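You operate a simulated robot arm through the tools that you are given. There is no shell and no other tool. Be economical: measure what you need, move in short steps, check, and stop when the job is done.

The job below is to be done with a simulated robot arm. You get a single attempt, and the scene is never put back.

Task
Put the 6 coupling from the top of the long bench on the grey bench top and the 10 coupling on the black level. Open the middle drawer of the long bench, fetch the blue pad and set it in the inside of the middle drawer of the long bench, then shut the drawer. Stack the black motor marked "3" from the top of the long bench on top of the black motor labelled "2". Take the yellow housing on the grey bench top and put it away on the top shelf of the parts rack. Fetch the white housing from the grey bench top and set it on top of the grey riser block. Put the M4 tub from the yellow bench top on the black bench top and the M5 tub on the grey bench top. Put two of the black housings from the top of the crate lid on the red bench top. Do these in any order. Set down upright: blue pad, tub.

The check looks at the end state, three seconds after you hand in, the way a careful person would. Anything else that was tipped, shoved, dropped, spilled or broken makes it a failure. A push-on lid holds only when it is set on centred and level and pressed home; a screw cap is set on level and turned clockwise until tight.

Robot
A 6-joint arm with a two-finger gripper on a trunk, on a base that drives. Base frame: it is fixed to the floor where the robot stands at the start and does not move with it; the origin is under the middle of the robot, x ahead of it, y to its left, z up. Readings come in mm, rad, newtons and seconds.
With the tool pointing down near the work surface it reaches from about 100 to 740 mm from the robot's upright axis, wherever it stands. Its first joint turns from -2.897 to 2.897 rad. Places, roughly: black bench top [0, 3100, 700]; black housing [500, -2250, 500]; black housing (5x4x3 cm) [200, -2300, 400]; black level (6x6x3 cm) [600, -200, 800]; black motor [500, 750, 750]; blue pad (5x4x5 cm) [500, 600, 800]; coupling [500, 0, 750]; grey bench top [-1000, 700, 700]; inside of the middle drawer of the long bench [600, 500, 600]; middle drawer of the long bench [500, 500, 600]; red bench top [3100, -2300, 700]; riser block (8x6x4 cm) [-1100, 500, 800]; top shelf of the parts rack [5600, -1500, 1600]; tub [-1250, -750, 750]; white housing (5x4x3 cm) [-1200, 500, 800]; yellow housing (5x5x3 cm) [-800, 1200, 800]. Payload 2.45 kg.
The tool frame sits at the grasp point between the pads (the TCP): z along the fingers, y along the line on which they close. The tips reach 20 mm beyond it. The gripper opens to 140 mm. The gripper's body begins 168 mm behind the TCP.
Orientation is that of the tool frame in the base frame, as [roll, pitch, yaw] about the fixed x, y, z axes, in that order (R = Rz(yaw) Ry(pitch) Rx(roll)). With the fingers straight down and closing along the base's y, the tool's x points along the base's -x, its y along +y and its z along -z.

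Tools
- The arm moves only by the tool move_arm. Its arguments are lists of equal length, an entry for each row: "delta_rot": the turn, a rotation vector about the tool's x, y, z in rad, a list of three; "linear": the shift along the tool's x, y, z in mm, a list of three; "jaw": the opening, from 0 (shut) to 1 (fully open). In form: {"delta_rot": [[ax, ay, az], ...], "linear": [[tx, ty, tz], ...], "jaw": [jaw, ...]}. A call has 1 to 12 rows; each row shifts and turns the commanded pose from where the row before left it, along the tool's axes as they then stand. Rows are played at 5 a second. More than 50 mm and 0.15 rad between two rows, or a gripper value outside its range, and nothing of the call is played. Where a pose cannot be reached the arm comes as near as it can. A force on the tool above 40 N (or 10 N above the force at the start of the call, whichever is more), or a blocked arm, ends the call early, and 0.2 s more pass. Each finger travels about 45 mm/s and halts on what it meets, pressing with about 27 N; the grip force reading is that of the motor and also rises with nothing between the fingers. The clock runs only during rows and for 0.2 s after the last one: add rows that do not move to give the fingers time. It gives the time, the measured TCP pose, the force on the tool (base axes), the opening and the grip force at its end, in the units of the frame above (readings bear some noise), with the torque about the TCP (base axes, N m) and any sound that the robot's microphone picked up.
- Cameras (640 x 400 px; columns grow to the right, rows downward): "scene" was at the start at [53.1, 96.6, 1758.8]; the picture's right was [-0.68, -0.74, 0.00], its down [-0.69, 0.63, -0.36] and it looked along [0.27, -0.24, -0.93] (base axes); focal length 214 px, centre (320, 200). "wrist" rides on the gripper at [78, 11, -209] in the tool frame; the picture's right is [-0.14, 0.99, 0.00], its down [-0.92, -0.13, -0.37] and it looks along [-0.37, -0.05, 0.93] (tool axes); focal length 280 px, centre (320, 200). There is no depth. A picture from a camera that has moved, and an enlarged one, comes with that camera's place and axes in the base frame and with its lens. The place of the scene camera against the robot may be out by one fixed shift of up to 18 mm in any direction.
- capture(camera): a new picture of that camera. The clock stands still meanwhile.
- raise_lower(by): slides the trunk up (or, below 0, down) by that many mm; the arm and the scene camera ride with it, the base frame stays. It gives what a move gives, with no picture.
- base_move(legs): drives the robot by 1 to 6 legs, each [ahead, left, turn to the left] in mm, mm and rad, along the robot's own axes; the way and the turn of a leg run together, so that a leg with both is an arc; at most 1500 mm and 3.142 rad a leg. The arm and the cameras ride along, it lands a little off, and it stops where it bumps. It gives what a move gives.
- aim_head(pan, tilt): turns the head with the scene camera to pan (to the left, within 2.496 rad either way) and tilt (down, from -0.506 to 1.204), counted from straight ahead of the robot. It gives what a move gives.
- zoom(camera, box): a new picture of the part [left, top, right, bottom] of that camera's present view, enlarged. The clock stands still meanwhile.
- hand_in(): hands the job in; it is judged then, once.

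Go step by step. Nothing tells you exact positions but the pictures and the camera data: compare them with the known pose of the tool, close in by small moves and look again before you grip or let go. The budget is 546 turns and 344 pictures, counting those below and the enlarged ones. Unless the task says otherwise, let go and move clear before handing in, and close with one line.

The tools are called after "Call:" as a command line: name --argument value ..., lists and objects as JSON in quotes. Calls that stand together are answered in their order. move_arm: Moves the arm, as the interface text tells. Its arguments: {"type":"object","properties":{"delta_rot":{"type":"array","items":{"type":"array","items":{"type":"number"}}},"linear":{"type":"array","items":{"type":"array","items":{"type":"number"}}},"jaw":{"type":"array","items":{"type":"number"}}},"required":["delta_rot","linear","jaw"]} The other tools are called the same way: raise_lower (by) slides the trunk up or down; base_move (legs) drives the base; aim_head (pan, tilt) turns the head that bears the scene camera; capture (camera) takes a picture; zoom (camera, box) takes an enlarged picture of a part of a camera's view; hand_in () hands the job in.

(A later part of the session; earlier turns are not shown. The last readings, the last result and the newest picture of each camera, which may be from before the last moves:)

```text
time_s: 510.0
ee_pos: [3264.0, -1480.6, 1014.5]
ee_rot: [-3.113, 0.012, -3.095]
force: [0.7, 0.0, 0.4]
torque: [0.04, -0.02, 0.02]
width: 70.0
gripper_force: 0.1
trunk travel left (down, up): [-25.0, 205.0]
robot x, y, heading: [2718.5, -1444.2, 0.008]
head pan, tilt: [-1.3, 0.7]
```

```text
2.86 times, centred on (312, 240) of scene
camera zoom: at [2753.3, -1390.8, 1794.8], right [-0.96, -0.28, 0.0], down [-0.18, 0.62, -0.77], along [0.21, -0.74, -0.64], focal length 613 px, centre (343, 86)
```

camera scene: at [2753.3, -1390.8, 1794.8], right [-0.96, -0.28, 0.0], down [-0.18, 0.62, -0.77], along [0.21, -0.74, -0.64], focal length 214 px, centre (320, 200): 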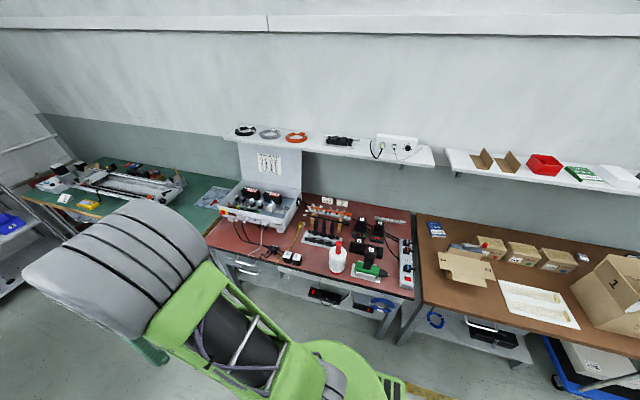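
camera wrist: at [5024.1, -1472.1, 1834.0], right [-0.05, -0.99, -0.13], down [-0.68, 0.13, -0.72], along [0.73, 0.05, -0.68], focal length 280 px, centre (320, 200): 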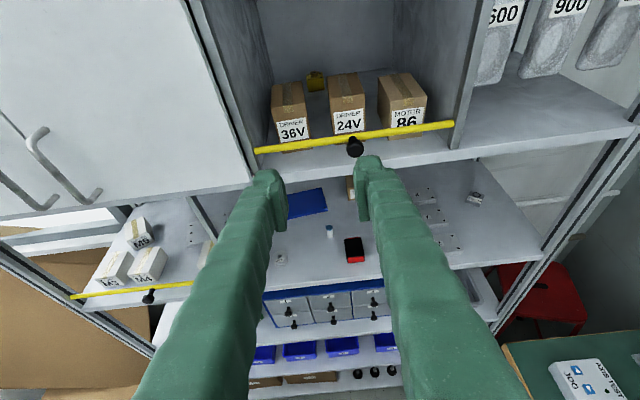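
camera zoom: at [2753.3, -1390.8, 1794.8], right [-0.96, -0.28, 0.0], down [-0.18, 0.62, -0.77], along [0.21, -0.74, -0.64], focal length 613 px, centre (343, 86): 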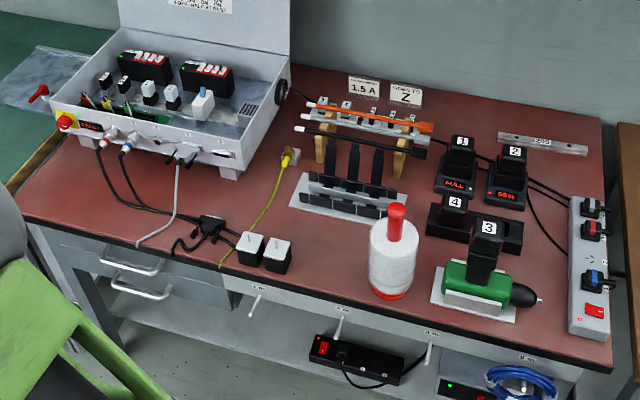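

The free spot on the red bench is around (2970, -2050…-2120). Now driving back to the crate.

Call:
base_move --legs '[[0, 0, -0.008], [-1100, 0, 0], [-1050, 0, 0]]'

Call:
aim_head --pan -1.5 --tilt 0.9

Call:
capture --camera "scene"

```text
time_s: 520.9
ee_pos: [1128.7, -1477.7, 1014.3]
ee_rot: [-3.114, 0.012, -3.115]
force: [-1.3, -0.9, -0.2]
torque: [0.0, -0.03, 0.02]
width: 70.1
gripper_force: 0.0
trunk travel left (down, up): [-25.0, 205.0]
robot x, y, heading: [586.5, -1431.2, -0.015]
head pan, tilt: [-1.3, 0.7]
```

```text
time_s: 521.6
ee_pos: [1128.7, -1477.5, 1015.3]
ee_rot: [-3.112, 0.012, -3.116]
force: [0.3, 0.6, -0.4]
torque: [-0.01, -0.01, 0.05]
width: 70.0
gripper_force: 0.1
trunk travel left (down, up): [-25.0, 205.0]
robot x, y, heading: [581.3, -1429.2, -0.011]
head pan, tilt: [-1.499, 0.901]
```

```text
166 pictures are left
camera scene: at [601.9, -1368.6, 1778.6], right [-1.0, -0.06, 0.0], down [-0.05, 0.78, -0.62], along [0.04, -0.62, -0.78], focal length 214 px, centre (320, 200)
```

scene: 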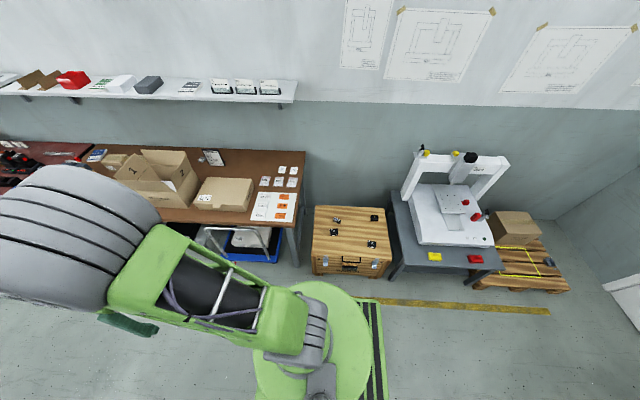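

Call:
zoom --camera "scene" --box '[295, 190, 407, 290]'

```text
4.00 times, centred on (351, 240) of scene
camera zoom: at [601.9, -1368.6, 1778.6], right [-1.0, -0.06, 0.0], down [-0.05, 0.78, -0.62], along [0.04, -0.62, -0.78], focal length 858 px, centre (196, 40)
```

zoom: 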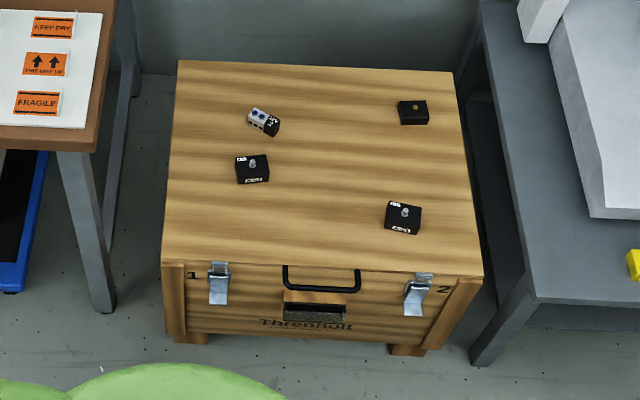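

Call:
zoom --camera "scene" --box '[325, 208, 385, 253]'

```text
8.89 times, centred on (355, 230) of scene
camera zoom: at [601.9, -1368.6, 1778.6], right [-1.0, -0.06, 0.0], down [-0.05, 0.78, -0.62], along [0.04, -0.62, -0.78], focal length 1906 px, centre (9, -71)
```

zoom: 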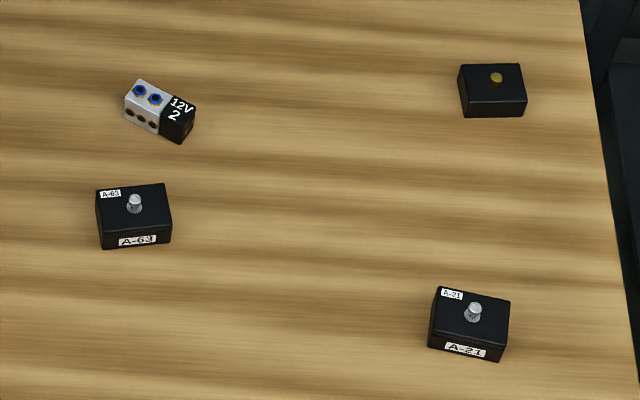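

The labelled black housings A-63 (≈(552, -2132)) and A-21 (≈(294, -2064)) are my two. I'm moving the base beside the crate and swinging the arm to the right.

Call:
base_move --legs '[[-150, -235, 0.013]]'

Call:
move_arm --delta_rot '[[-0.028, 0, -0.02], [0, 0, 0], [0, 0, 0], [0, 0, 0.11], [0, 0, 0.11], [0, 0, 0.11], [0, 0, 0.11], [0, 0, 0.11], [0, 0, 0.11], [0, 0, 0.11], [0, 0, 0.11], [0, 0, 0.11]]' --linear '[[38, 0, 0], [38, 0, 0], [38, 0, 0], [2.7, -48, 0], [2.7, -48, 0], [2.7, -48, 0], [2.7, -48, 0], [2.7, -48, 0], [2.7, -48, 0], [2.7, -48, 0], [2.7, -48, 0], [2.7, -48, 0]]' --jaw '[0.6, 0.6, 0.6, 0.6, 0.6, 0.6, 0.6, 0.6, 0.6, 0.6, 0.6, 0.6]'

Call:
move_arm --delta_rot '[[0, 0, 0.11], [0, 0, 0.11], [0, 0, 0.11], [0, 0, 0.11], [0, 0, 0.11], [0, 0, 0]]' --linear '[[2.7, -48, 0], [2.7, -48, 0], [2.7, -48, 0], [2.7, -48, 0], [2.7, -48, 0], [0, 0, 0]]' --jaw '[0.6, 0.6, 0.6, 0.6, 0.6, 0.6]'

Call:
capture --camera "wrist"

```text
time_s: 524.3
ee_pos: [978.8, -1700.0, 1015.0]
ee_rot: [-3.114, 0.011, -3.099]
force: [-0.5, -0.4, -0.2]
torque: [0.04, -0.03, 0.02]
width: 69.9
gripper_force: 0.1
trunk travel left (down, up): [-25.0, 205.0]
robot x, y, heading: [431.1, -1662.6, 0.005]
head pan, tilt: [-1.499, 0.901]
```

```text
time_s: 526.9
ee_pos: [690.4, -2081.5, 1010.6]
ee_rot: [3.131, 0.007, 2.214]
force: [0.5, -0.4, 0.7]
torque: [0.03, -0.01, -0.01]
width: 84.3
gripper_force: 0.1
trunk travel left (down, up): [-25.0, 205.0]
robot x, y, heading: [433.7, -1660.5, 0.006]
head pan, tilt: [-1.499, 0.901]
```

```text
time_s: 528.3
ee_pos: [470.0, -2167.2, 1008.8]
ee_rot: [3.13, 0.0, 1.666]
force: [0.4, 0.2, 0.1]
torque: [0.01, 0.0, 0.02]
width: 83.9
gripper_force: 0.0
trunk travel left (down, up): [-25.0, 205.0]
robot x, y, heading: [435.8, -1658.7, 0.005]
head pan, tilt: [-1.499, 0.901]
```

```text
163 pictures are left
camera wrist: at [471.9, -2087.9, 1218.9], right [1.0, -0.04, 0.01], down [-0.05, -0.93, 0.37], along [-0.01, -0.37, -0.93], focal length 280 px, centre (320, 200)
```

wrist: 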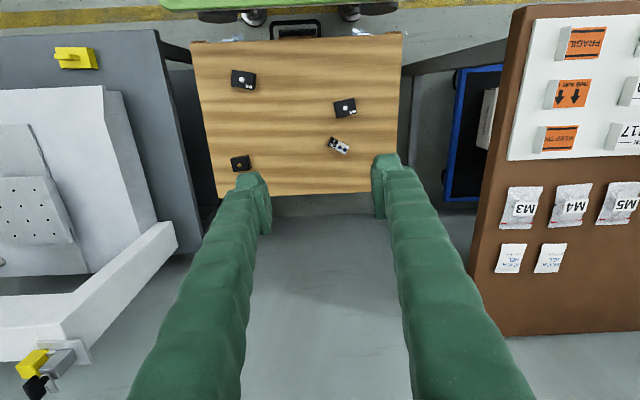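

Call:
move_arm --delta_rot '[[0.011, 0, 0], [0, 0, 0], [0, 0, 0], [0, 0, 0], [0, 0, 0], [0, 0, 0], [0, 0, 0], [0, 0, 0], [0, 0, 0], [0, 0, 0]]' --linear '[[13, 37, 0], [13, 37, 0], [0, 0, 48], [0, 0, 48], [0, 0, 48], [0, 0, 48], [0, 0, 48], [0, 0, 48], [0, 0, 48], [0, 0, 40]]' --jaw '[0.6, 0.6, 0.6, 0.6, 0.6, 0.6, 0.6, 0.6, 0.6, 0.6]'

Call:
capture --camera "wrist"

```text
time_s: 530.5
ee_pos: [541.1, -2136.4, 630.6]
ee_rot: [3.141, 0.003, 1.665]
force: [-0.4, 0.1, 0.3]
torque: [0.0, -0.01, -0.01]
width: 83.9
gripper_force: 0.0
trunk travel left (down, up): [-25.0, 205.0]
robot x, y, heading: [436.3, -1660.2, -0.001]
head pan, tilt: [-1.499, 0.901]
```

```text
162 pictures are left
camera wrist: at [546.2, -2057.0, 840.0], right [1.0, -0.04, 0.0], down [-0.04, -0.93, 0.37], along [-0.02, -0.37, -0.93], focal length 280 px, centre (320, 200)
```

wrist: 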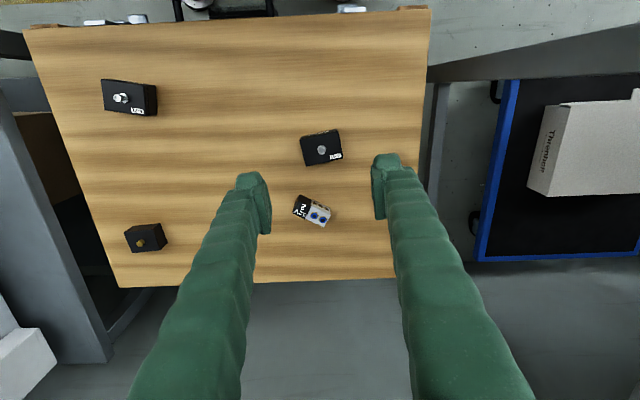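

Call:
move_arm --delta_rot '[[0, 0, 0], [0, 0, 0], [0, 0, 0], [0, 0, 0], [0, 0, 0]]' --linear '[[0, 0, 45], [0, 0, 45], [0, 0, 45], [0, 0, 20], [0, 0, 0]]' --jaw '[0.6, 0.6, 0.6, 0.6, 0.6]'

Call:
capture --camera "wrist"

```text
time_s: 531.7
ee_pos: [541.4, -2135.1, 477.4]
ee_rot: [-3.141, 0.001, 1.664]
force: [1.3, -0.1, -0.6]
torque: [0.01, 0.02, 0.02]
width: 83.7
gripper_force: 0.1
trunk travel left (down, up): [-25.0, 205.0]
robot x, y, heading: [433.1, -1659.1, 0.004]
head pan, tilt: [-1.499, 0.901]
```

```text
161 pictures are left
camera wrist: at [545.1, -2056.9, 687.1], right [1.0, -0.04, 0.0], down [-0.04, -0.93, 0.37], along [-0.02, -0.37, -0.93], focal length 280 px, centre (320, 200)
```

wrist: 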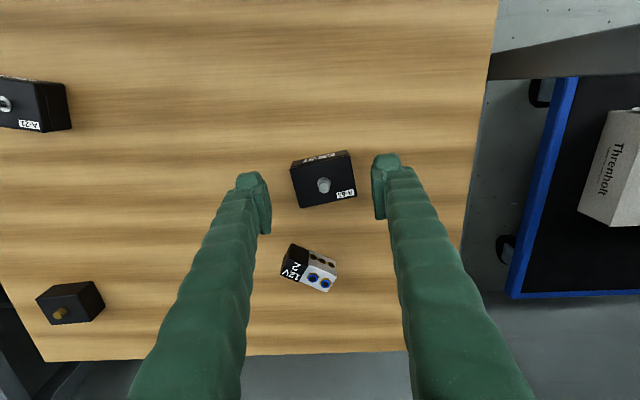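

Call:
move_arm --delta_rot '[[0, 0, 0], [0, 0, 0], [0, 0, 0]]' --linear '[[0, 3, 20], [0, 0, 15], [0, 0, 0]]' --jaw '[0.55, 0.55, 0.55]'

Call:
zoom --camera "wrist" --box '[200, 120, 440, 270]'

```text
time_s: 532.5
ee_pos: [543.6, -2135.4, 441.1]
ee_rot: [3.141, 0.002, 1.665]
force: [0.3, -0.7, 0.3]
torque: [0.02, 0.02, -0.04]
width: 77.0
gripper_force: 0.1
trunk travel left (down, up): [-25.0, 205.0]
robot x, y, heading: [433.6, -1659.2, 0.004]
head pan, tilt: [-1.499, 0.901]
```

```text
2.67 times, centred on (320, 195) of wrist
camera zoom: at [547.7, -2056.2, 651.6], right [1.0, -0.04, 0.0], down [-0.04, -0.93, 0.37], along [-0.02, -0.37, -0.93], focal length 748 px, centre (320, 213)
```

zoom: 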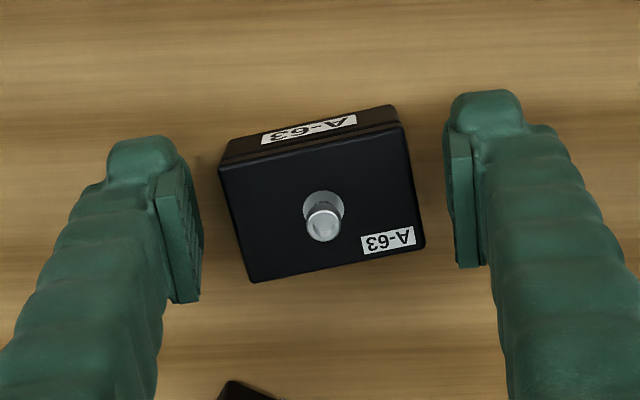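

Call:
move_arm --delta_rot '[[0, 0, -0.05], [0, 0, 0], [0, 0, 0], [0, 0, 0], [0, 0, 0], [0, 0, 0]]' --linear '[[0, 0, 4], [0, 0, 0], [0, 0, 0], [0, 0, 0], [0, 0, 0], [0, 0, 0]]' --jaw '[0.55, 0.45, 0.3, 0.3, 0.3, 0.3]'

Call:
move_arm --delta_rot '[[0, 0, 0], [0, 0, 0], [0, 0, 0], [0, 0, 0]]' --linear '[[0, 0, -30], [0, 0, -45], [0, 0, -45], [0, 0, 0]]' --jaw '[0.3, 0.3, 0.3, 0.3]'

Call:
zoom --camera "wrist" --box '[200, 120, 440, 270]'

```text
time_s: 533.9
ee_pos: [543.3, -2136.1, 438.5]
ee_rot: [3.141, 0.0, 1.716]
force: [0.4, -0.3, -0.5]
torque: [0.02, 0.0, -0.01]
width: 55.0
gripper_force: 27.0
trunk travel left (down, up): [-25.0, 205.0]
robot x, y, heading: [434.1, -1659.0, 0.006]
head pan, tilt: [-1.499, 0.901]
```

```text
time_s: 534.9
ee_pos: [544.1, -2135.8, 559.8]
ee_rot: [3.141, 0.002, 1.717]
force: [-0.2, -0.9, -0.3]
torque: [0.03, 0.01, 0.03]
width: 54.5
gripper_force: 27.1
trunk travel left (down, up): [-25.0, 205.0]
robot x, y, heading: [430.2, -1659.8, 0.001]
head pan, tilt: [-1.499, 0.901]
```

```text
2.67 times, centred on (320, 195) of wrist
camera zoom: at [543.3, -2056.5, 769.8], right [1.0, 0.01, 0.0], down [0.01, -0.93, 0.37], along [0.0, -0.37, -0.93], focal length 748 px, centre (320, 213)
```

zoom: 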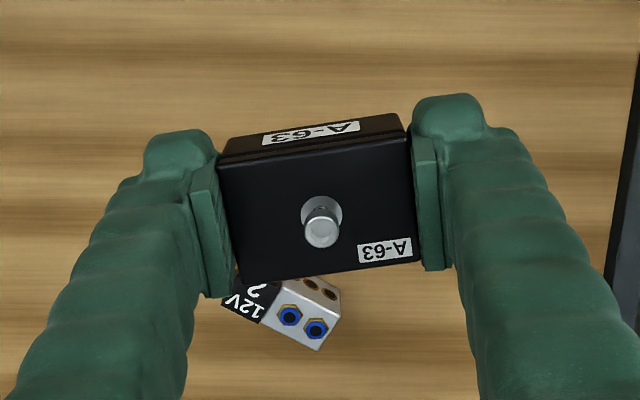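

A-63 is held. Lifting, retracting and driving to the red bench.

Call:
move_arm --delta_rot '[[0, 0, 0], [0, 0, 0], [0, 0, 0], [0, 0, 0], [0, 0, 0], [0, 0, 0], [0, 0, 0], [0, 0, 0], [0, 0, 0], [0, 0, 0], [0, 0, 0]]' --linear '[[0, 0, -48], [0, 0, -48], [0, 0, -48], [0, 0, -48], [0, 0, -48], [0, 0, -48], [0, 0, -48], [0, 0, -48], [0, 0, -48], [30, 0, -30], [0, 0, 0]]' --jaw '[0.3, 0.3, 0.3, 0.3, 0.3, 0.3, 0.3, 0.3, 0.3, 0.3, 0.3]'

Call:
base_move --legs '[[0, 230, 0], [1280, 0, 0], [1250, 0, 0]]'

Call:
aim_head --pan -1.57 --tilt 1.0

Call:
capture --camera "scene"

```text
time_s: 537.3
ee_pos: [541.2, -2105.1, 1021.5]
ee_rot: [3.141, 0.0, 1.716]
force: [0.3, -0.4, -0.6]
torque: [-0.04, 0.02, 0.01]
width: 54.7
gripper_force: 26.9
trunk travel left (down, up): [-25.0, 205.0]
robot x, y, heading: [440.1, -1659.8, 0.0]
head pan, tilt: [-1.499, 0.901]
```

```text
time_s: 551.8
ee_pos: [3056.3, -1851.6, 1020.4]
ee_rot: [-3.141, 0.0, 1.736]
force: [-0.4, -0.2, -1.1]
torque: [0.01, -0.01, 0.02]
width: 54.6
gripper_force: 27.2
trunk travel left (down, up): [-25.0, 205.0]
robot x, y, heading: [2939.0, -1412.1, 0.023]
head pan, tilt: [-1.499, 0.901]
```

```text
time_s: 552.4
ee_pos: [3055.6, -1853.0, 1021.1]
ee_rot: [3.141, 0.001, 1.736]
force: [0.4, -0.3, -0.4]
torque: [-0.01, 0.0, -0.02]
width: 54.6
gripper_force: 27.3
trunk travel left (down, up): [-25.0, 205.0]
robot x, y, heading: [2938.1, -1409.7, 0.021]
head pan, tilt: [-1.571, 1.0]
```

```text
158 pictures are left
camera scene: at [2949.8, -1343.8, 1771.4], right [-1.0, -0.02, 0.0], down [-0.02, 0.84, -0.54], along [0.01, -0.54, -0.84], focal length 214 px, centre (320, 200)
```

scene: 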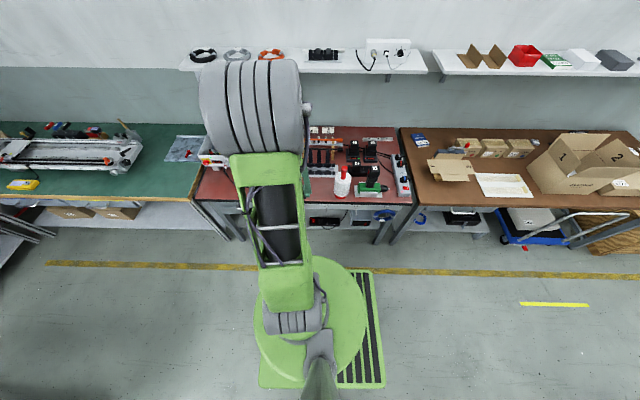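

Call:
base_move --legs '[[-80, -262, -0.021]]'

Call:
capture --camera "wrist"

```text
time_s: 555.3
ee_pos: [2969.5, -2116.2, 1021.5]
ee_rot: [-3.141, 0.001, 1.715]
force: [1.1, 0.0, -0.6]
torque: [0.0, -0.02, 0.03]
width: 54.5
gripper_force: 27.1
trunk travel left (down, up): [-25.0, 205.0]
robot x, y, heading: [2862.6, -1670.4, 0.004]
head pan, tilt: [-1.571, 1.0]
```

```text
157 pictures are left
camera wrist: at [2969.6, -2037.9, 1230.9], right [1.0, 0.01, 0.0], down [0.01, -0.93, 0.37], along [0.0, -0.37, -0.93], focal length 280 px, centre (320, 200)
```

wrist: 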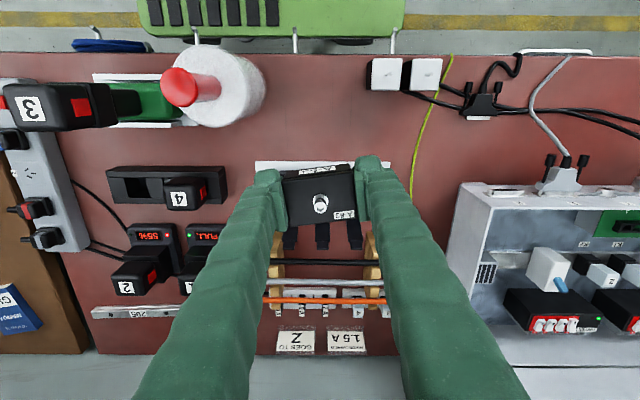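

Call:
move_arm --delta_rot '[[0, 0, 0], [0, 0, 0], [0, 0, 0], [0, 0, 0], [0, 0, 0], [0, 0, 0], [0, 0, 0]]' --linear '[[16, 0, 40], [0, 0, 45], [0, 0, 45], [0, 0, 45], [0, 0, 40], [0, 0, 28], [0, 0, 0]]' --jaw '[0.3, 0.3, 0.3, 0.3, 0.3, 0.3, 0.3]'

Call:
capture --camera "wrist"

```text
time_s: 556.9
ee_pos: [2967.9, -2102.4, 778.7]
ee_rot: [-3.141, 0.001, 1.716]
force: [0.8, -0.1, -0.6]
torque: [0.01, -0.02, 0.01]
width: 54.6
gripper_force: 26.9
trunk travel left (down, up): [-25.0, 205.0]
robot x, y, heading: [2861.3, -1668.6, 0.003]
head pan, tilt: [-1.571, 1.0]
```

```text
156 pictures are left
camera wrist: at [2968.0, -2022.2, 988.5], right [1.0, 0.01, 0.0], down [0.01, -0.93, 0.37], along [0.0, -0.37, -0.93], focal length 280 px, centre (320, 200)
```

wrist: 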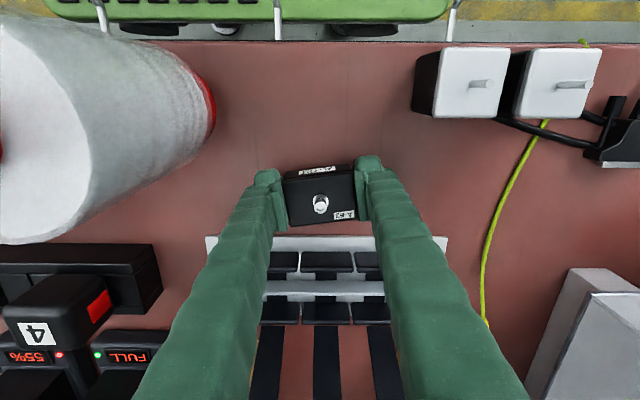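

Call:
move_arm --delta_rot '[[0, 0, 0], [0, 0, 0], [0, 0, 0], [0, 0, 0]]' --linear '[[0, 0, 3], [0, 0, 3], [0, 0, 3], [0, 0, 0]]' --jaw '[0.3, 0.3, 0.3, 0.3]'

Call:
move_arm --delta_rot '[[0, 0, 0], [0, 0, 0], [0, 0, 0], [0, 0, 0]]' --linear '[[0, 0, 2], [0, 0, 2], [0, 0, 1.5], [0, 0, 0]]' --jaw '[0.3, 0.3, 0.3, 0.3]'

Call:
move_arm --delta_rot '[[0, 0, 0], [0, 0, 0], [0, 0, 0]]' --linear '[[0, 0, 1.5], [0, 0, 1.5], [0, 0, 0]]' --jaw '[0.3, 0.3, 0.3]'

```text
time_s: 557.9
ee_pos: [2968.1, -2100.6, 769.7]
ee_rot: [3.141, 0.001, 1.718]
force: [1.1, 0.4, 0.0]
torque: [0.0, -0.02, -0.01]
width: 54.4
gripper_force: 27.4
trunk travel left (down, up): [-25.0, 205.0]
robot x, y, heading: [2861.6, -1670.4, 0.003]
head pan, tilt: [-1.571, 1.0]
```

```text
time_s: 558.9
ee_pos: [2968.2, -2100.9, 765.5]
ee_rot: [-3.141, 0.001, 1.715]
force: [3.4, 3.8, 22.7]
torque: [0.13, -0.01, -0.02]
width: 54.6
gripper_force: 26.9
trunk travel left (down, up): [-25.0, 205.0]
robot x, y, heading: [2865.0, -1671.5, 0.004]
head pan, tilt: [-1.571, 1.0]
```

```text
time_s: 559.7
ee_pos: [2967.8, -2100.2, 761.1]
ee_rot: [3.141, 0.004, 1.716]
force: [5.9, 0.0, 27.5]
torque: [-0.04, -0.1, 0.02]
width: 54.7
gripper_force: 26.9
trunk travel left (down, up): [-25.0, 205.0]
robot x, y, heading: [2861.9, -1671.3, 0.004]
head pan, tilt: [-1.571, 1.0]
```

Call:
move_arm --delta_rot '[[0, 0, 0], [0, 0, 0], [0, 0, 0], [0, 0, 0], [0, 0, 0], [0, 0, 0], [0, 0, 0], [0, 0, 0], [0, 0, 0]]' --linear '[[0, 0, -2.5], [0, 0, 0], [0, 0, 0], [0, 0, -20], [0, 0, -45], [0, 0, -45], [0, 0, -48], [0, 0, -48], [0, 0, -48]]' --jaw '[0.42, 0.5, 0.58, 0.58, 0.58, 0.58, 0.58, 0.58, 0.58]'

Call:
capture --camera "wrist"

Call:
base_move --legs '[[0, 262, 0], [-1280, 0, 0], [-1280, 0, 0], [0, -230, 0]]'

Call:
capture --camera "wrist"

```text
time_s: 561.7
ee_pos: [2967.8, -2098.6, 1017.3]
ee_rot: [-3.141, 0.0, 1.715]
force: [0.1, 0.0, -0.7]
torque: [-0.03, 0.02, -0.03]
width: 81.3
gripper_force: 0.1
trunk travel left (down, up): [-25.0, 205.0]
robot x, y, heading: [2862.2, -1670.1, -0.0]
head pan, tilt: [-1.571, 1.0]
```

```text
155 pictures are left
camera wrist: at [2967.2, -2019.8, 1227.1], right [1.0, 0.01, 0.0], down [0.01, -0.93, 0.37], along [0.0, -0.37, -0.93], focal length 280 px, centre (320, 200)
```

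wrist: 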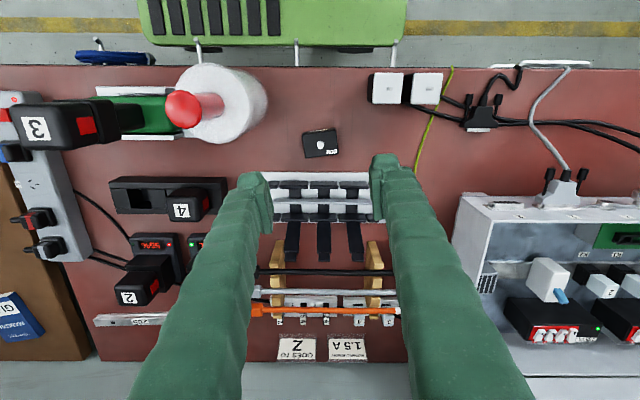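

```text
time_s: 579.0
ee_pos: [378.3, -2015.7, 1016.9]
ee_rot: [-3.141, -0.001, 1.7]
force: [-0.1, -0.1, -0.3]
torque: [0.0, 0.02, 0.01]
width: 81.1
gripper_force: 0.1
trunk travel left (down, up): [-25.0, 205.0]
robot x, y, heading: [280.9, -1584.7, -0.011]
head pan, tilt: [-1.571, 1.0]
```

```text
154 pictures are left
camera wrist: at [378.5, -1935.2, 1226.4], right [1.0, -0.01, 0.0], down [-0.01, -0.93, 0.37], along [0.0, -0.37, -0.93], focal length 280 px, centre (320, 200)
```

wrist: 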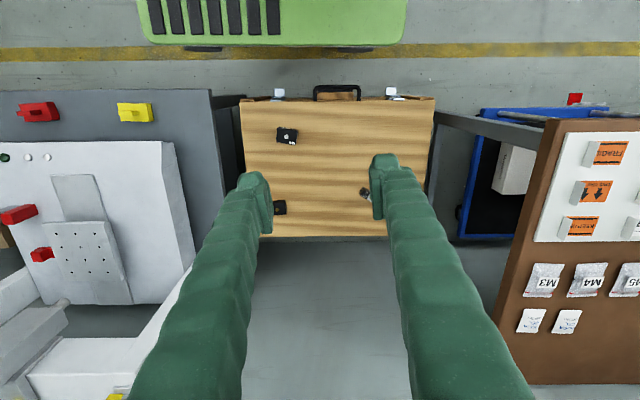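

Call:
move_arm --delta_rot '[[0, 0, 0], [0, 0, 0], [0, 0, 0], [0, 0, 0], [0, 0, 0], [0, 0, 0], [0, 0, 0], [0, 0, 0], [0, 0, 0], [0, 0, 0], [0, 0, 0]]' --linear '[[-12.5, -46.5, 0], [-12.5, -46.5, 0], [0, 0, 48], [0, 0, 48], [0, 0, 48], [0, 0, 48], [0, 0, 48], [0, 0, 48], [0, 0, 48], [0, 0, 48], [0, 0, 40]]' --jaw '[0.6, 0.6, 0.6, 0.6, 0.6, 0.6, 0.6, 0.6, 0.6, 0.6, 0.6]'

Call:
capture --camera "wrist"

```text
time_s: 581.4
ee_pos: [290.0, -2051.6, 591.7]
ee_rot: [3.141, 0.002, 1.7]
force: [0.6, -0.1, -0.3]
torque: [0.01, 0.0, -0.02]
width: 84.3
gripper_force: 0.2
trunk travel left (down, up): [-25.0, 205.0]
robot x, y, heading: [279.5, -1586.1, -0.009]
head pan, tilt: [-1.571, 1.0]
```

```text
153 pictures are left
camera wrist: at [290.9, -1971.2, 801.5], right [1.0, -0.01, 0.0], down [-0.01, -0.93, 0.37], along [0.0, -0.37, -0.93], focal length 280 px, centre (320, 200)
```

wrist: 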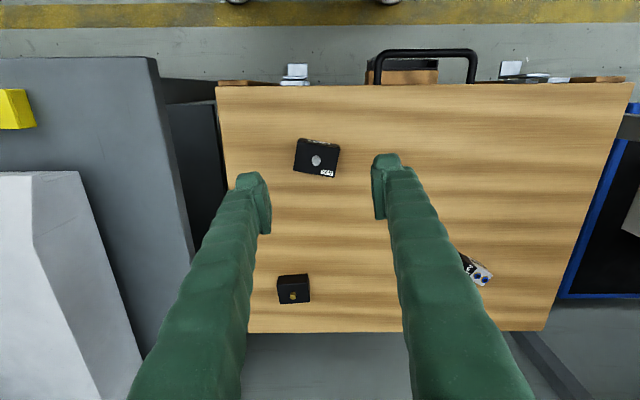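

Call:
move_arm --delta_rot '[[0, 0, 0], [0, 0, 0.14], [0, 0, 0.14], [0, 0, 0]]' --linear '[[-5, -4, 35], [0, 0, 40], [0, 0, 40], [0, 0, 0]]' --jaw '[0.6, 0.6, 0.6, 0.6]'

Call:
capture --camera "wrist"

```text
time_s: 582.4
ee_pos: [285.3, -2054.4, 474.9]
ee_rot: [3.141, 0.0, 1.418]
force: [-1.2, 0.2, -0.1]
torque: [0.03, -0.02, 0.02]
width: 83.9
gripper_force: 0.0
trunk travel left (down, up): [-25.0, 205.0]
robot x, y, heading: [275.8, -1587.3, -0.014]
head pan, tilt: [-1.571, 1.0]
```

```text
152 pictures are left
camera wrist: at [308.5, -1978.0, 684.2], right [0.96, -0.29, 0.0], down [-0.27, -0.89, 0.37], along [-0.1, -0.35, -0.93], focal length 280 px, centre (320, 200)
```

wrist: 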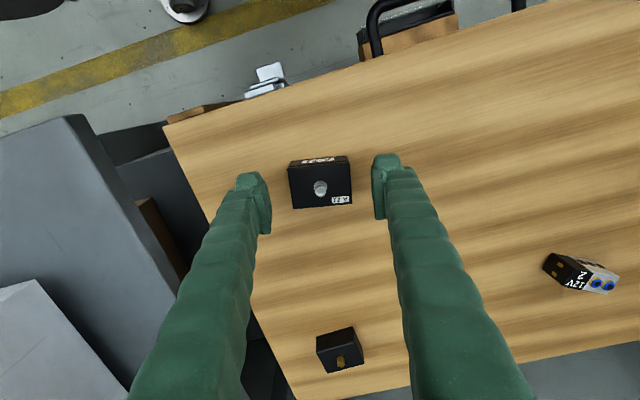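

Call:
move_arm --delta_rot '[[0, 0, 0], [0, 0, 0], [0, 0, 0], [0, 0, 0], [0, 0, 0], [0, 0, 0], [0, 0, 0]]' --linear '[[0, 0, 20], [0, 0, 16], [0, 0, 0], [0, 0, 0], [0, 0, 0], [0, 0, 0], [0, 0, 0]]' --jaw '[0.6, 0.6, 0.5, 0.35, 0.3, 0.3, 0.3]'

Call:
move_arm --delta_rot '[[0, 0, 0], [0, 0, 0], [0, 0, 0], [0, 0, 0], [0, 0, 0], [0, 0, 0], [0, 0, 0], [0, 0, 0], [0, 0, 0], [0, 0, 0], [0, 0, 0], [0, 0, 0]]' --linear '[[0, 0, -30], [0, 0, -48], [0, 0, -48], [0, 0, -48], [0, 0, -48], [0, 0, -48], [0, 0, -48], [0, 0, -48], [0, 0, -48], [0, 0, -48], [0, 0, -48], [0, 0, -48]]' --jaw '[0.3, 0.3, 0.3, 0.3, 0.3, 0.3, 0.3, 0.3, 0.3, 0.3, 0.3, 0.3]'

Call:
capture --camera "wrist"

```text
time_s: 584.0
ee_pos: [285.6, -2054.3, 439.5]
ee_rot: [-3.14, 0.002, 1.421]
force: [-0.2, 0.3, -0.4]
torque: [-0.01, 0.02, -0.01]
width: 55.3
gripper_force: 27.1
trunk travel left (down, up): [-25.0, 205.0]
robot x, y, heading: [276.8, -1587.5, -0.012]
head pan, tilt: [-1.571, 1.0]
```

```text
time_s: 586.6
ee_pos: [284.0, -2054.7, 998.7]
ee_rot: [3.141, -0.001, 1.421]
force: [0.2, 0.7, -0.2]
torque: [0.01, 0.0, 0.01]
width: 54.6
gripper_force: 27.4
trunk travel left (down, up): [-25.0, 205.0]
robot x, y, heading: [282.8, -1581.6, -0.015]
head pan, tilt: [-1.571, 1.0]
```

```text
151 pictures are left
camera wrist: at [307.6, -1980.5, 1208.1], right [0.96, -0.28, 0.0], down [-0.27, -0.89, 0.37], along [-0.1, -0.35, -0.93], focal length 280 px, centre (320, 200)
```

wrist: 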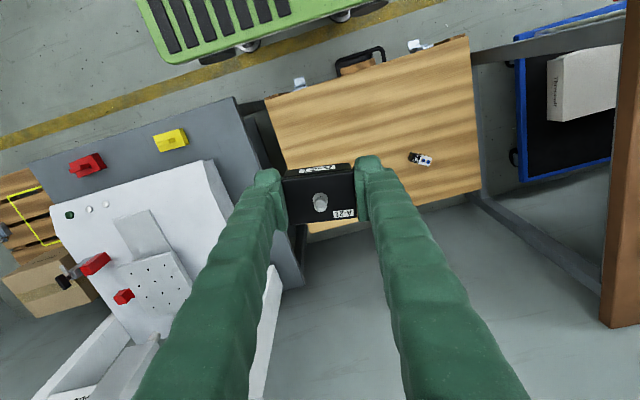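

Call:
base_move --legs '[[0, 160, 0.013], [1350, 0, 0], [1325, 0, 0]]'

Call:
base_move --legs '[[0, -140, 0]]'

Call:
capture --camera "wrist"

```text
time_s: 601.3
ee_pos: [2996.9, -1842.8, 997.4]
ee_rot: [3.141, -0.001, 1.476]
force: [-0.2, -0.1, -1.2]
torque: [-0.01, -0.03, 0.02]
width: 54.6
gripper_force: 27.0
trunk travel left (down, up): [-25.0, 205.0]
robot x, y, heading: [2958.8, -1369.8, 0.047]
head pan, tilt: [-1.571, 1.0]
```

```text
time_s: 603.2
ee_pos: [3000.0, -1982.3, 997.2]
ee_rot: [3.14, 0.001, 1.476]
force: [0.3, -0.1, -0.6]
torque: [0.02, 0.02, 0.01]
width: 54.7
gripper_force: 27.1
trunk travel left (down, up): [-25.0, 205.0]
robot x, y, heading: [2969.1, -1510.4, 0.04]
head pan, tilt: [-1.571, 1.0]
```

```text
150 pictures are left
camera wrist: at [3020.6, -1904.7, 1207.2], right [0.97, -0.23, 0.0], down [-0.21, -0.9, 0.37], along [-0.08, -0.36, -0.93], focal length 280 px, centre (320, 200)
```

wrist: 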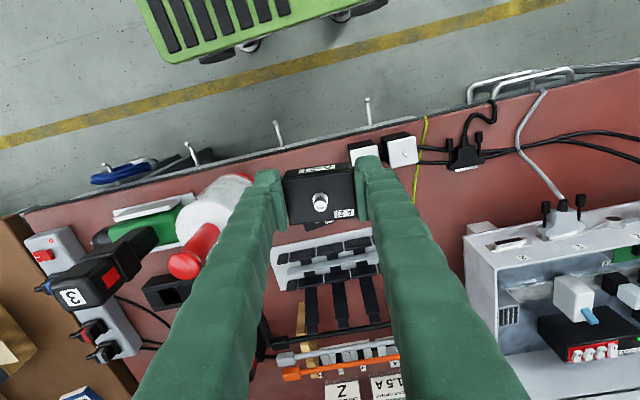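

Call:
move_arm --delta_rot '[[0, 0, 0], [0, 0, 0], [0, 0, -0.095], [0, 0, 0], [0, 0, 0], [0, 0, 0], [0, 0, 0], [0, 0, 0]]' --linear '[[-28, -15, 0], [-28, -15, 0], [0, 0, 45], [0, 0, 45], [0, 0, 45], [0, 0, 45], [0, 0, 35], [0, 0, 0]]' --jaw '[0.3, 0.3, 0.3, 0.3, 0.3, 0.3, 0.3, 0.3]'

Call:
capture --camera "wrist"

```text
time_s: 605.0
ee_pos: [2966.9, -2034.0, 784.7]
ee_rot: [-3.141, 0.002, 1.574]
force: [-0.5, -0.9, -1.1]
torque: [0.03, -0.01, 0.01]
width: 54.1
gripper_force: 26.8
trunk travel left (down, up): [-25.0, 205.0]
robot x, y, heading: [2970.4, -1507.0, 0.044]
head pan, tilt: [-1.571, 1.0]
```

```text
149 pictures are left
camera wrist: at [2977.4, -1956.0, 994.5], right [0.99, -0.14, 0.0], down [-0.13, -0.92, 0.37], along [-0.05, -0.37, -0.93], focal length 280 px, centre (320, 200)
```

wrist: 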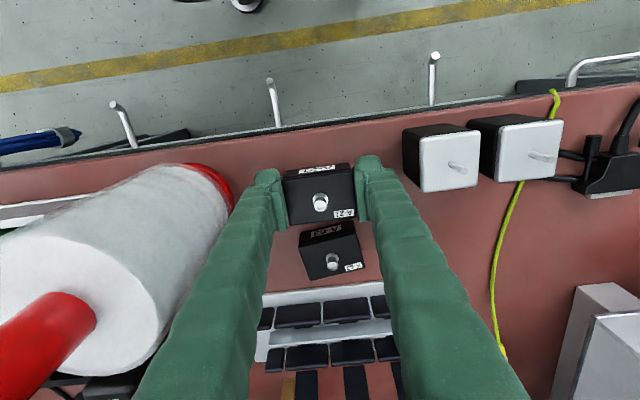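

Call:
move_arm --delta_rot '[[0, 0, 0], [0, 0, 0], [0, 0, 0], [0, 0, 0]]' --linear '[[2, 9, 6], [0, 0, 5], [0, 0, 3], [0, 0, 0]]' --jaw '[0.3, 0.3, 0.3, 0.3]'

Call:
move_arm --delta_rot '[[0, 0, 0], [0, 0, 0], [0, 0, 0]]' --linear '[[0, 0, 2], [0, 0, 1.5], [0, 0, 0]]' --jaw '[0.3, 0.3, 0.3]'

```text
time_s: 606.0
ee_pos: [2975.3, -2033.2, 768.7]
ee_rot: [-3.14, 0.003, 1.569]
force: [0.4, -0.8, -0.8]
torque: [0.0, 0.0, 0.01]
width: 54.7
gripper_force: 27.3
trunk travel left (down, up): [-25.0, 205.0]
robot x, y, heading: [2967.1, -1510.4, 0.045]
head pan, tilt: [-1.571, 1.0]
```

```text
time_s: 606.8
ee_pos: [2975.3, -2031.9, 767.2]
ee_rot: [3.141, 0.003, 1.571]
force: [0.2, 2.8, 18.9]
torque: [0.07, 0.02, 0.01]
width: 54.4
gripper_force: 27.5
trunk travel left (down, up): [-25.0, 205.0]
robot x, y, heading: [2969.6, -1509.7, 0.045]
head pan, tilt: [-1.571, 1.0]
```

Contact. Releasing and rising.

Call:
move_arm --delta_rot '[[0, 0, 0], [0, 0, 0], [0, 0, 0], [0, 0, 0], [0, 0, 0], [0, 0, 0], [0, 0, 0], [0, 0, 0], [0, 0, 0]]' --linear '[[0, 0, -1], [0, 0, 0], [0, 0, 0], [0, 0, -25], [0, 0, -45], [0, 0, -45], [0, 0, -48], [0, 0, -48], [0, 0, -20]]' --jaw '[0.4, 0.46, 0.52, 0.52, 0.52, 0.52, 0.52, 0.52, 0.52]'

Call:
capture --camera "wrist"

```text
time_s: 608.8
ee_pos: [2973.4, -2031.2, 998.3]
ee_rot: [3.141, 0.001, 1.573]
force: [-0.5, -0.2, 0.0]
torque: [-0.01, 0.01, 0.01]
width: 73.1
gripper_force: 0.0
trunk travel left (down, up): [-25.0, 205.0]
robot x, y, heading: [2967.6, -1513.7, 0.046]
head pan, tilt: [-1.571, 1.0]
```

```text
148 pictures are left
camera wrist: at [2984.4, -1953.4, 1207.7], right [0.99, -0.14, 0.0], down [-0.13, -0.92, 0.37], along [-0.05, -0.37, -0.93], focal length 280 px, centre (320, 200)
```

wrist: 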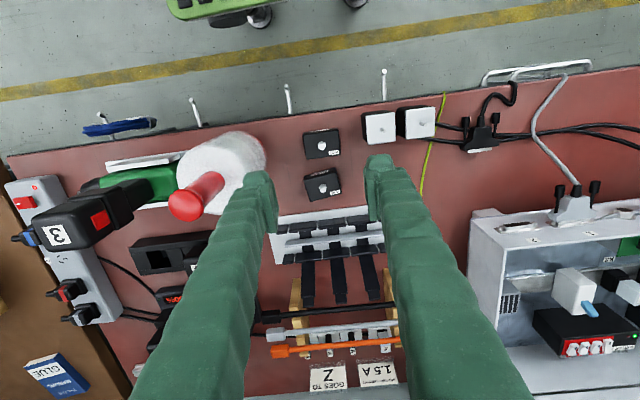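

Both black housings are on the red bench. Next, the M4 tub. Driving back to the yellow bench.

Call:
move_arm --delta_rot '[[0, 0, 0], [0, 0, 0], [0, 0, 0]]' --linear '[[45, 0, 0], [45, 0, 0], [0, 0, 0]]' --jaw '[0.7, 0.7, 0.7]'

Call:
base_move --legs '[[0, 100, -0.045], [-1100, 0, 0], [-1100, 0, 0]]'

Call:
base_move --legs '[[-925, 0, 0], [0, 0, -1.571]]'

```text
time_s: 609.6
ee_pos: [2974.4, -1942.1, 997.2]
ee_rot: [-3.141, 0.002, 1.569]
force: [0.5, 0.6, 0.4]
torque: [0.0, -0.02, 0.01]
width: 97.9
gripper_force: 0.1
trunk travel left (down, up): [-25.0, 205.0]
robot x, y, heading: [2965.4, -1512.1, 0.042]
head pan, tilt: [-1.571, 1.0]
```

```text
time_s: 621.6
ee_pos: [753.2, -1836.8, 997.0]
ee_rot: [3.141, 0.003, 1.522]
force: [-0.7, 0.2, 0.4]
torque: [0.02, -0.01, 0.01]
width: 98.2
gripper_force: 0.0
trunk travel left (down, up): [-25.0, 205.0]
robot x, y, heading: [771.1, -1402.8, -0.003]
head pan, tilt: [-1.571, 1.0]
```

```text
time_s: 630.2
ee_pos: [-574.1, -1388.2, 996.8]
ee_rot: [-3.14, 0.001, -0.035]
force: [-0.2, 0.3, 0.0]
torque: [-0.01, 0.0, 0.04]
width: 97.9
gripper_force: 0.0
trunk travel left (down, up): [-25.0, 205.0]
robot x, y, heading: [-140.7, -1402.3, -1.559]
head pan, tilt: [-1.571, 1.0]
```

Call:
base_move --legs '[[-890, 0, -0.012], [0, -280, 0]]'

Call:
move_arm --delta_rot '[[0, 0, 0], [0, 0, 0], [0, 0, 0], [0, 0, 0], [0, 0, 0]]' --linear '[[-48, 0, 0], [-48, 0, 0], [-48, 0, 0], [-48, 0, 5], [0, 0, 0]]' --jaw '[1, 1, 1, 1, 1]'

Call:
capture --camera "wrist"

```text
time_s: 637.5
ee_pos: [-857.1, -483.5, 996.3]
ee_rot: [3.14, 0.001, -0.045]
force: [-0.3, -0.5, -0.1]
torque: [-0.03, -0.01, 0.01]
width: 97.8
gripper_force: 0.0
trunk travel left (down, up): [-25.0, 205.0]
robot x, y, heading: [-425.2, -498.6, -1.571]
head pan, tilt: [-1.571, 1.0]
```

```text
time_s: 638.8
ee_pos: [-1046.8, -475.1, 994.3]
ee_rot: [-3.141, 0.001, -0.044]
force: [-0.8, 0.9, -0.7]
torque: [0.01, 0.02, 0.0]
width: 140.0
gripper_force: 0.0
trunk travel left (down, up): [-25.0, 205.0]
robot x, y, heading: [-423.6, -501.3, -1.57]
head pan, tilt: [-1.571, 1.0]
```

```text
147 pictures are left
camera wrist: at [-968.6, -488.8, 1203.8], right [-0.18, -0.98, 0.0], down [-0.91, 0.17, 0.37], along [-0.36, 0.07, -0.93], focal length 280 px, centre (320, 200)
```

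wrist: 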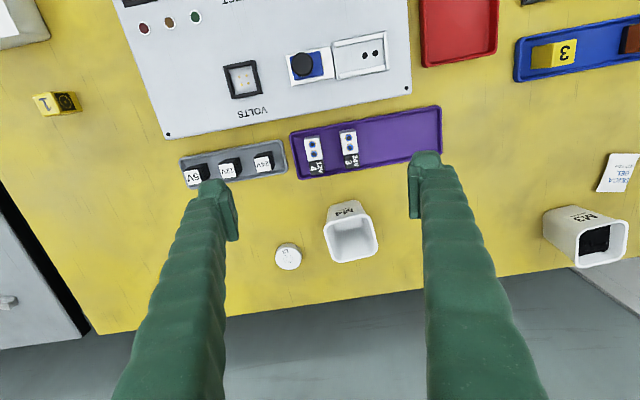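

Call:
move_arm --delta_rot '[[0, 0, 0], [0, 0, 0], [0, 0, 0], [0, 0, -0.07], [0, 0, -0.07], [0, 0, 0]]' --linear '[[-35, 7, 25], [-35, 7, 25], [-35, 7, 25], [-35, 6, 25], [0, 0, 36], [0, 0, 0]]' --jaw '[0.74, 0.74, 0.74, 0.74, 0.74, 0.74]'

Call:
capture --camera "wrist"

```text
time_s: 640.1
ee_pos: [-1189.8, -494.9, 855.9]
ee_rot: [-3.141, 0.002, 0.099]
force: [0.3, 0.1, 0.6]
torque: [0.0, -0.01, 0.01]
width: 103.5
gripper_force: 0.1
trunk travel left (down, up): [-25.0, 205.0]
robot x, y, heading: [-420.3, -495.3, -1.571]
head pan, tilt: [-1.571, 1.0]
```

```text
146 pictures are left
camera wrist: at [-1110.1, -498.3, 1066.8], right [-0.04, -1.0, 0.0], down [-0.93, 0.04, 0.37], along [-0.37, 0.01, -0.93], focal length 280 px, centre (320, 200)
```

wrist: 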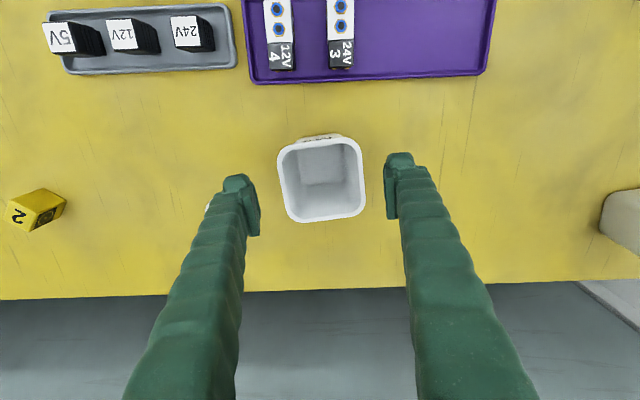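

Call:
move_arm --delta_rot '[[0, 0, 0], [0, 0, 0], [0, 0, 0]]' --linear '[[0, 1, 30], [0, 0, 29], [0, 0, 0]]' --jaw '[0.74, 0.74, 0.74]'

Call:
capture --camera "wrist"

```text
time_s: 641.0
ee_pos: [-1189.1, -496.4, 795.9]
ee_rot: [3.141, 0.001, 0.095]
force: [-0.4, 0.5, 0.1]
torque: [-0.02, -0.04, 0.01]
width: 103.6
gripper_force: 0.1
trunk travel left (down, up): [-25.0, 205.0]
robot x, y, heading: [-424.9, -498.3, -1.575]
head pan, tilt: [-1.571, 1.0]
```

```text
145 pictures are left
camera wrist: at [-1109.6, -499.0, 1006.8], right [-0.04, -1.0, 0.0], down [-0.93, 0.04, 0.37], along [-0.37, 0.01, -0.93], focal length 280 px, centre (320, 200)
```

wrist: 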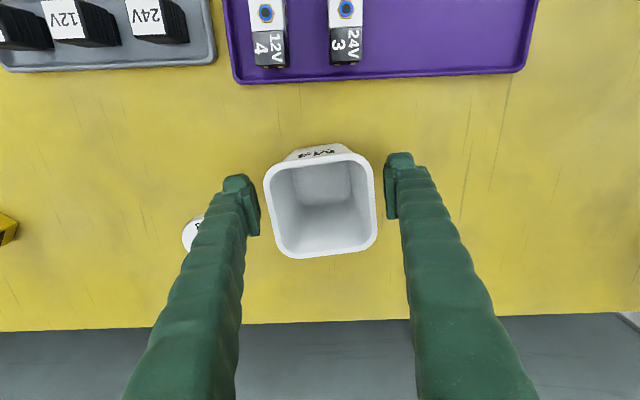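

Call:
move_arm --delta_rot '[[0, 0, 0], [0, 0, 0], [0, 0, 0], [0, 0, 0], [0, 0, 0], [0, 0, 0], [0, 0, 0], [0, 0, 0], [0, 0, 0]]' --linear '[[0, 0, 0], [0, 0, 0], [0, 0, 0], [0, 0, 0], [0, 0, -25], [0, 0, -45], [0, 0, -45], [20, 0, -42], [30, 0, -35]]' --jaw '[0.6, 0.5, 0.4, 0.4, 0.4, 0.4, 0.4, 0.4, 0.4]'

Call:
capture --camera "wrist"

Call:
base_move --legs '[[0, 255, 0]]'

Call:
move_arm --delta_rot '[[0, 0, 0], [0, 0, 0], [0, 0, 0], [0, 0, 0], [0, 0, 0], [0, 0, 0], [0, 0, 0]]' --linear '[[45, 0, 0], [45, 0, 0], [45, 0, 0], [45, 0, 0], [45, 0, 0], [45, 0, 0], [0, 0, 0]]' --jaw '[0.4, 0.4, 0.4, 0.4, 0.4, 0.4, 0.4]'

```text
time_s: 643.0
ee_pos: [-1138.5, -489.1, 990.7]
ee_rot: [3.141, -0.001, 0.095]
force: [-0.3, 0.0, -0.9]
torque: [0.03, 0.03, 0.0]
width: 73.6
gripper_force: 26.8
trunk travel left (down, up): [-25.0, 205.0]
robot x, y, heading: [-422.0, -497.5, -1.574]
head pan, tilt: [-1.571, 1.0]
```

```text
144 pictures are left
camera wrist: at [-1059.0, -492.2, 1200.2], right [-0.04, -1.0, 0.0], down [-0.93, 0.04, 0.37], along [-0.37, 0.01, -0.93], focal length 280 px, centre (320, 200)
```

wrist: 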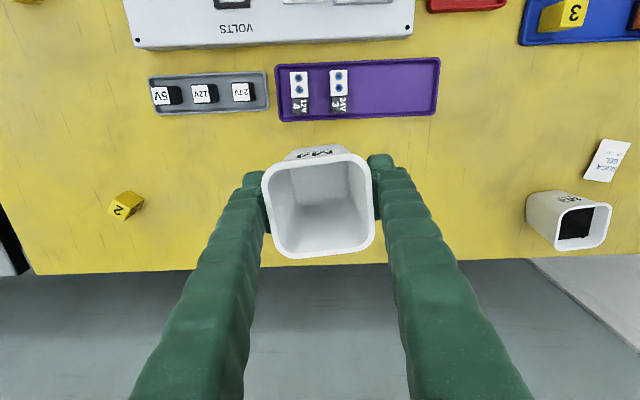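

```text
time_s: 645.8
ee_pos: [-885.9, -490.3, 990.1]
ee_rot: [-3.142, 0.001, 0.098]
force: [1.0, 0.1, -0.7]
torque: [-0.02, 0.01, 0.0]
width: 73.6
gripper_force: 26.3
trunk travel left (down, up): [-25.0, 205.0]
robot x, y, heading: [-170.3, -496.8, -1.566]
head pan, tilt: [-1.571, 1.0]
```

```text
time_s: 647.4
ee_pos: [-619.2, -464.6, 991.3]
ee_rot: [-3.141, -0.001, 0.098]
force: [0.0, 0.1, -0.8]
torque: [0.04, 0.03, 0.01]
width: 73.6
gripper_force: 26.9
trunk travel left (down, up): [-25.0, 205.0]
robot x, y, heading: [-172.3, -498.7, -1.57]
head pan, tilt: [-1.571, 1.0]
```

M4 is held. Driving to the black bench.

Call:
base_move --legs '[[-1330, 0, 0], [-1300, 0, 0], [0, 0, -1.571]]'

Call:
aim_head --pan -1.4 --tilt 0.8

Call:
capture --camera "scene"

```text
time_s: 663.9
ee_pos: [-127.0, 2561.8, 991.5]
ee_rot: [-3.14, 0.002, -1.483]
force: [-0.6, 0.4, -0.8]
torque: [-0.03, -0.04, -0.01]
width: 73.7
gripper_force: 27.3
trunk travel left (down, up): [-25.0, 205.0]
robot x, y, heading: [-165.4, 2112.4, 3.133]
head pan, tilt: [-1.571, 1.0]
```

```text
time_s: 664.6
ee_pos: [-127.1, 2560.3, 991.8]
ee_rot: [3.14, 0.0, -1.482]
force: [-0.2, -1.0, 0.5]
torque: [-0.02, 0.02, 0.02]
width: 73.1
gripper_force: 27.0
trunk travel left (down, up): [-25.0, 205.0]
robot x, y, heading: [-167.1, 2109.5, 3.135]
head pan, tilt: [-1.4, 0.799]
```

```text
143 pictures are left
camera scene: at [-187.0, 2046.2, 1786.5], right [0.99, 0.16, 0.0], down [0.12, -0.71, -0.7], along [-0.11, 0.69, -0.72], focal length 214 px, centre (320, 200)
```

scene: 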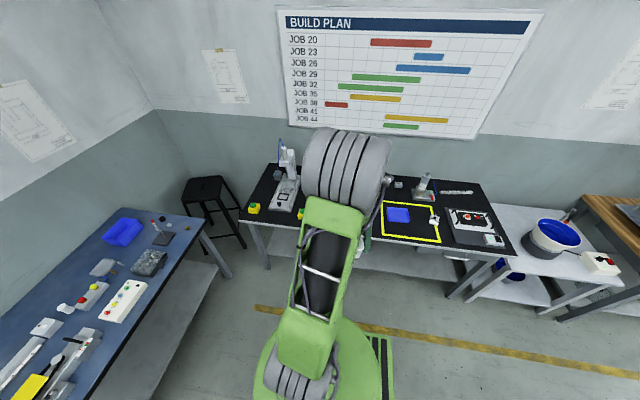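

Call:
base_move --legs '[[0, -330, 0.007]]'

Call:
capture --camera "wrist"

```text
time_s: 668.1
ee_pos: [-128.4, 2889.5, 992.1]
ee_rot: [3.141, 0.0, -1.476]
force: [0.2, -0.4, -0.2]
torque: [-0.02, -0.02, 0.0]
width: 73.3
gripper_force: 27.2
trunk travel left (down, up): [-25.0, 205.0]
robot x, y, heading: [-160.6, 2444.1, 3.138]
head pan, tilt: [-1.4, 0.799]
```

```text
142 pictures are left
camera wrist: at [-130.6, 2811.1, 1201.7], right [-1.0, 0.04, 0.0], down [0.04, 0.93, 0.37], along [0.02, 0.37, -0.93], focal length 280 px, centre (320, 200)
```

wrist: 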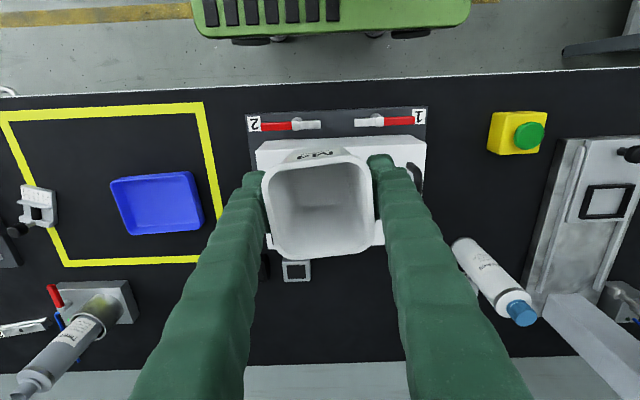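

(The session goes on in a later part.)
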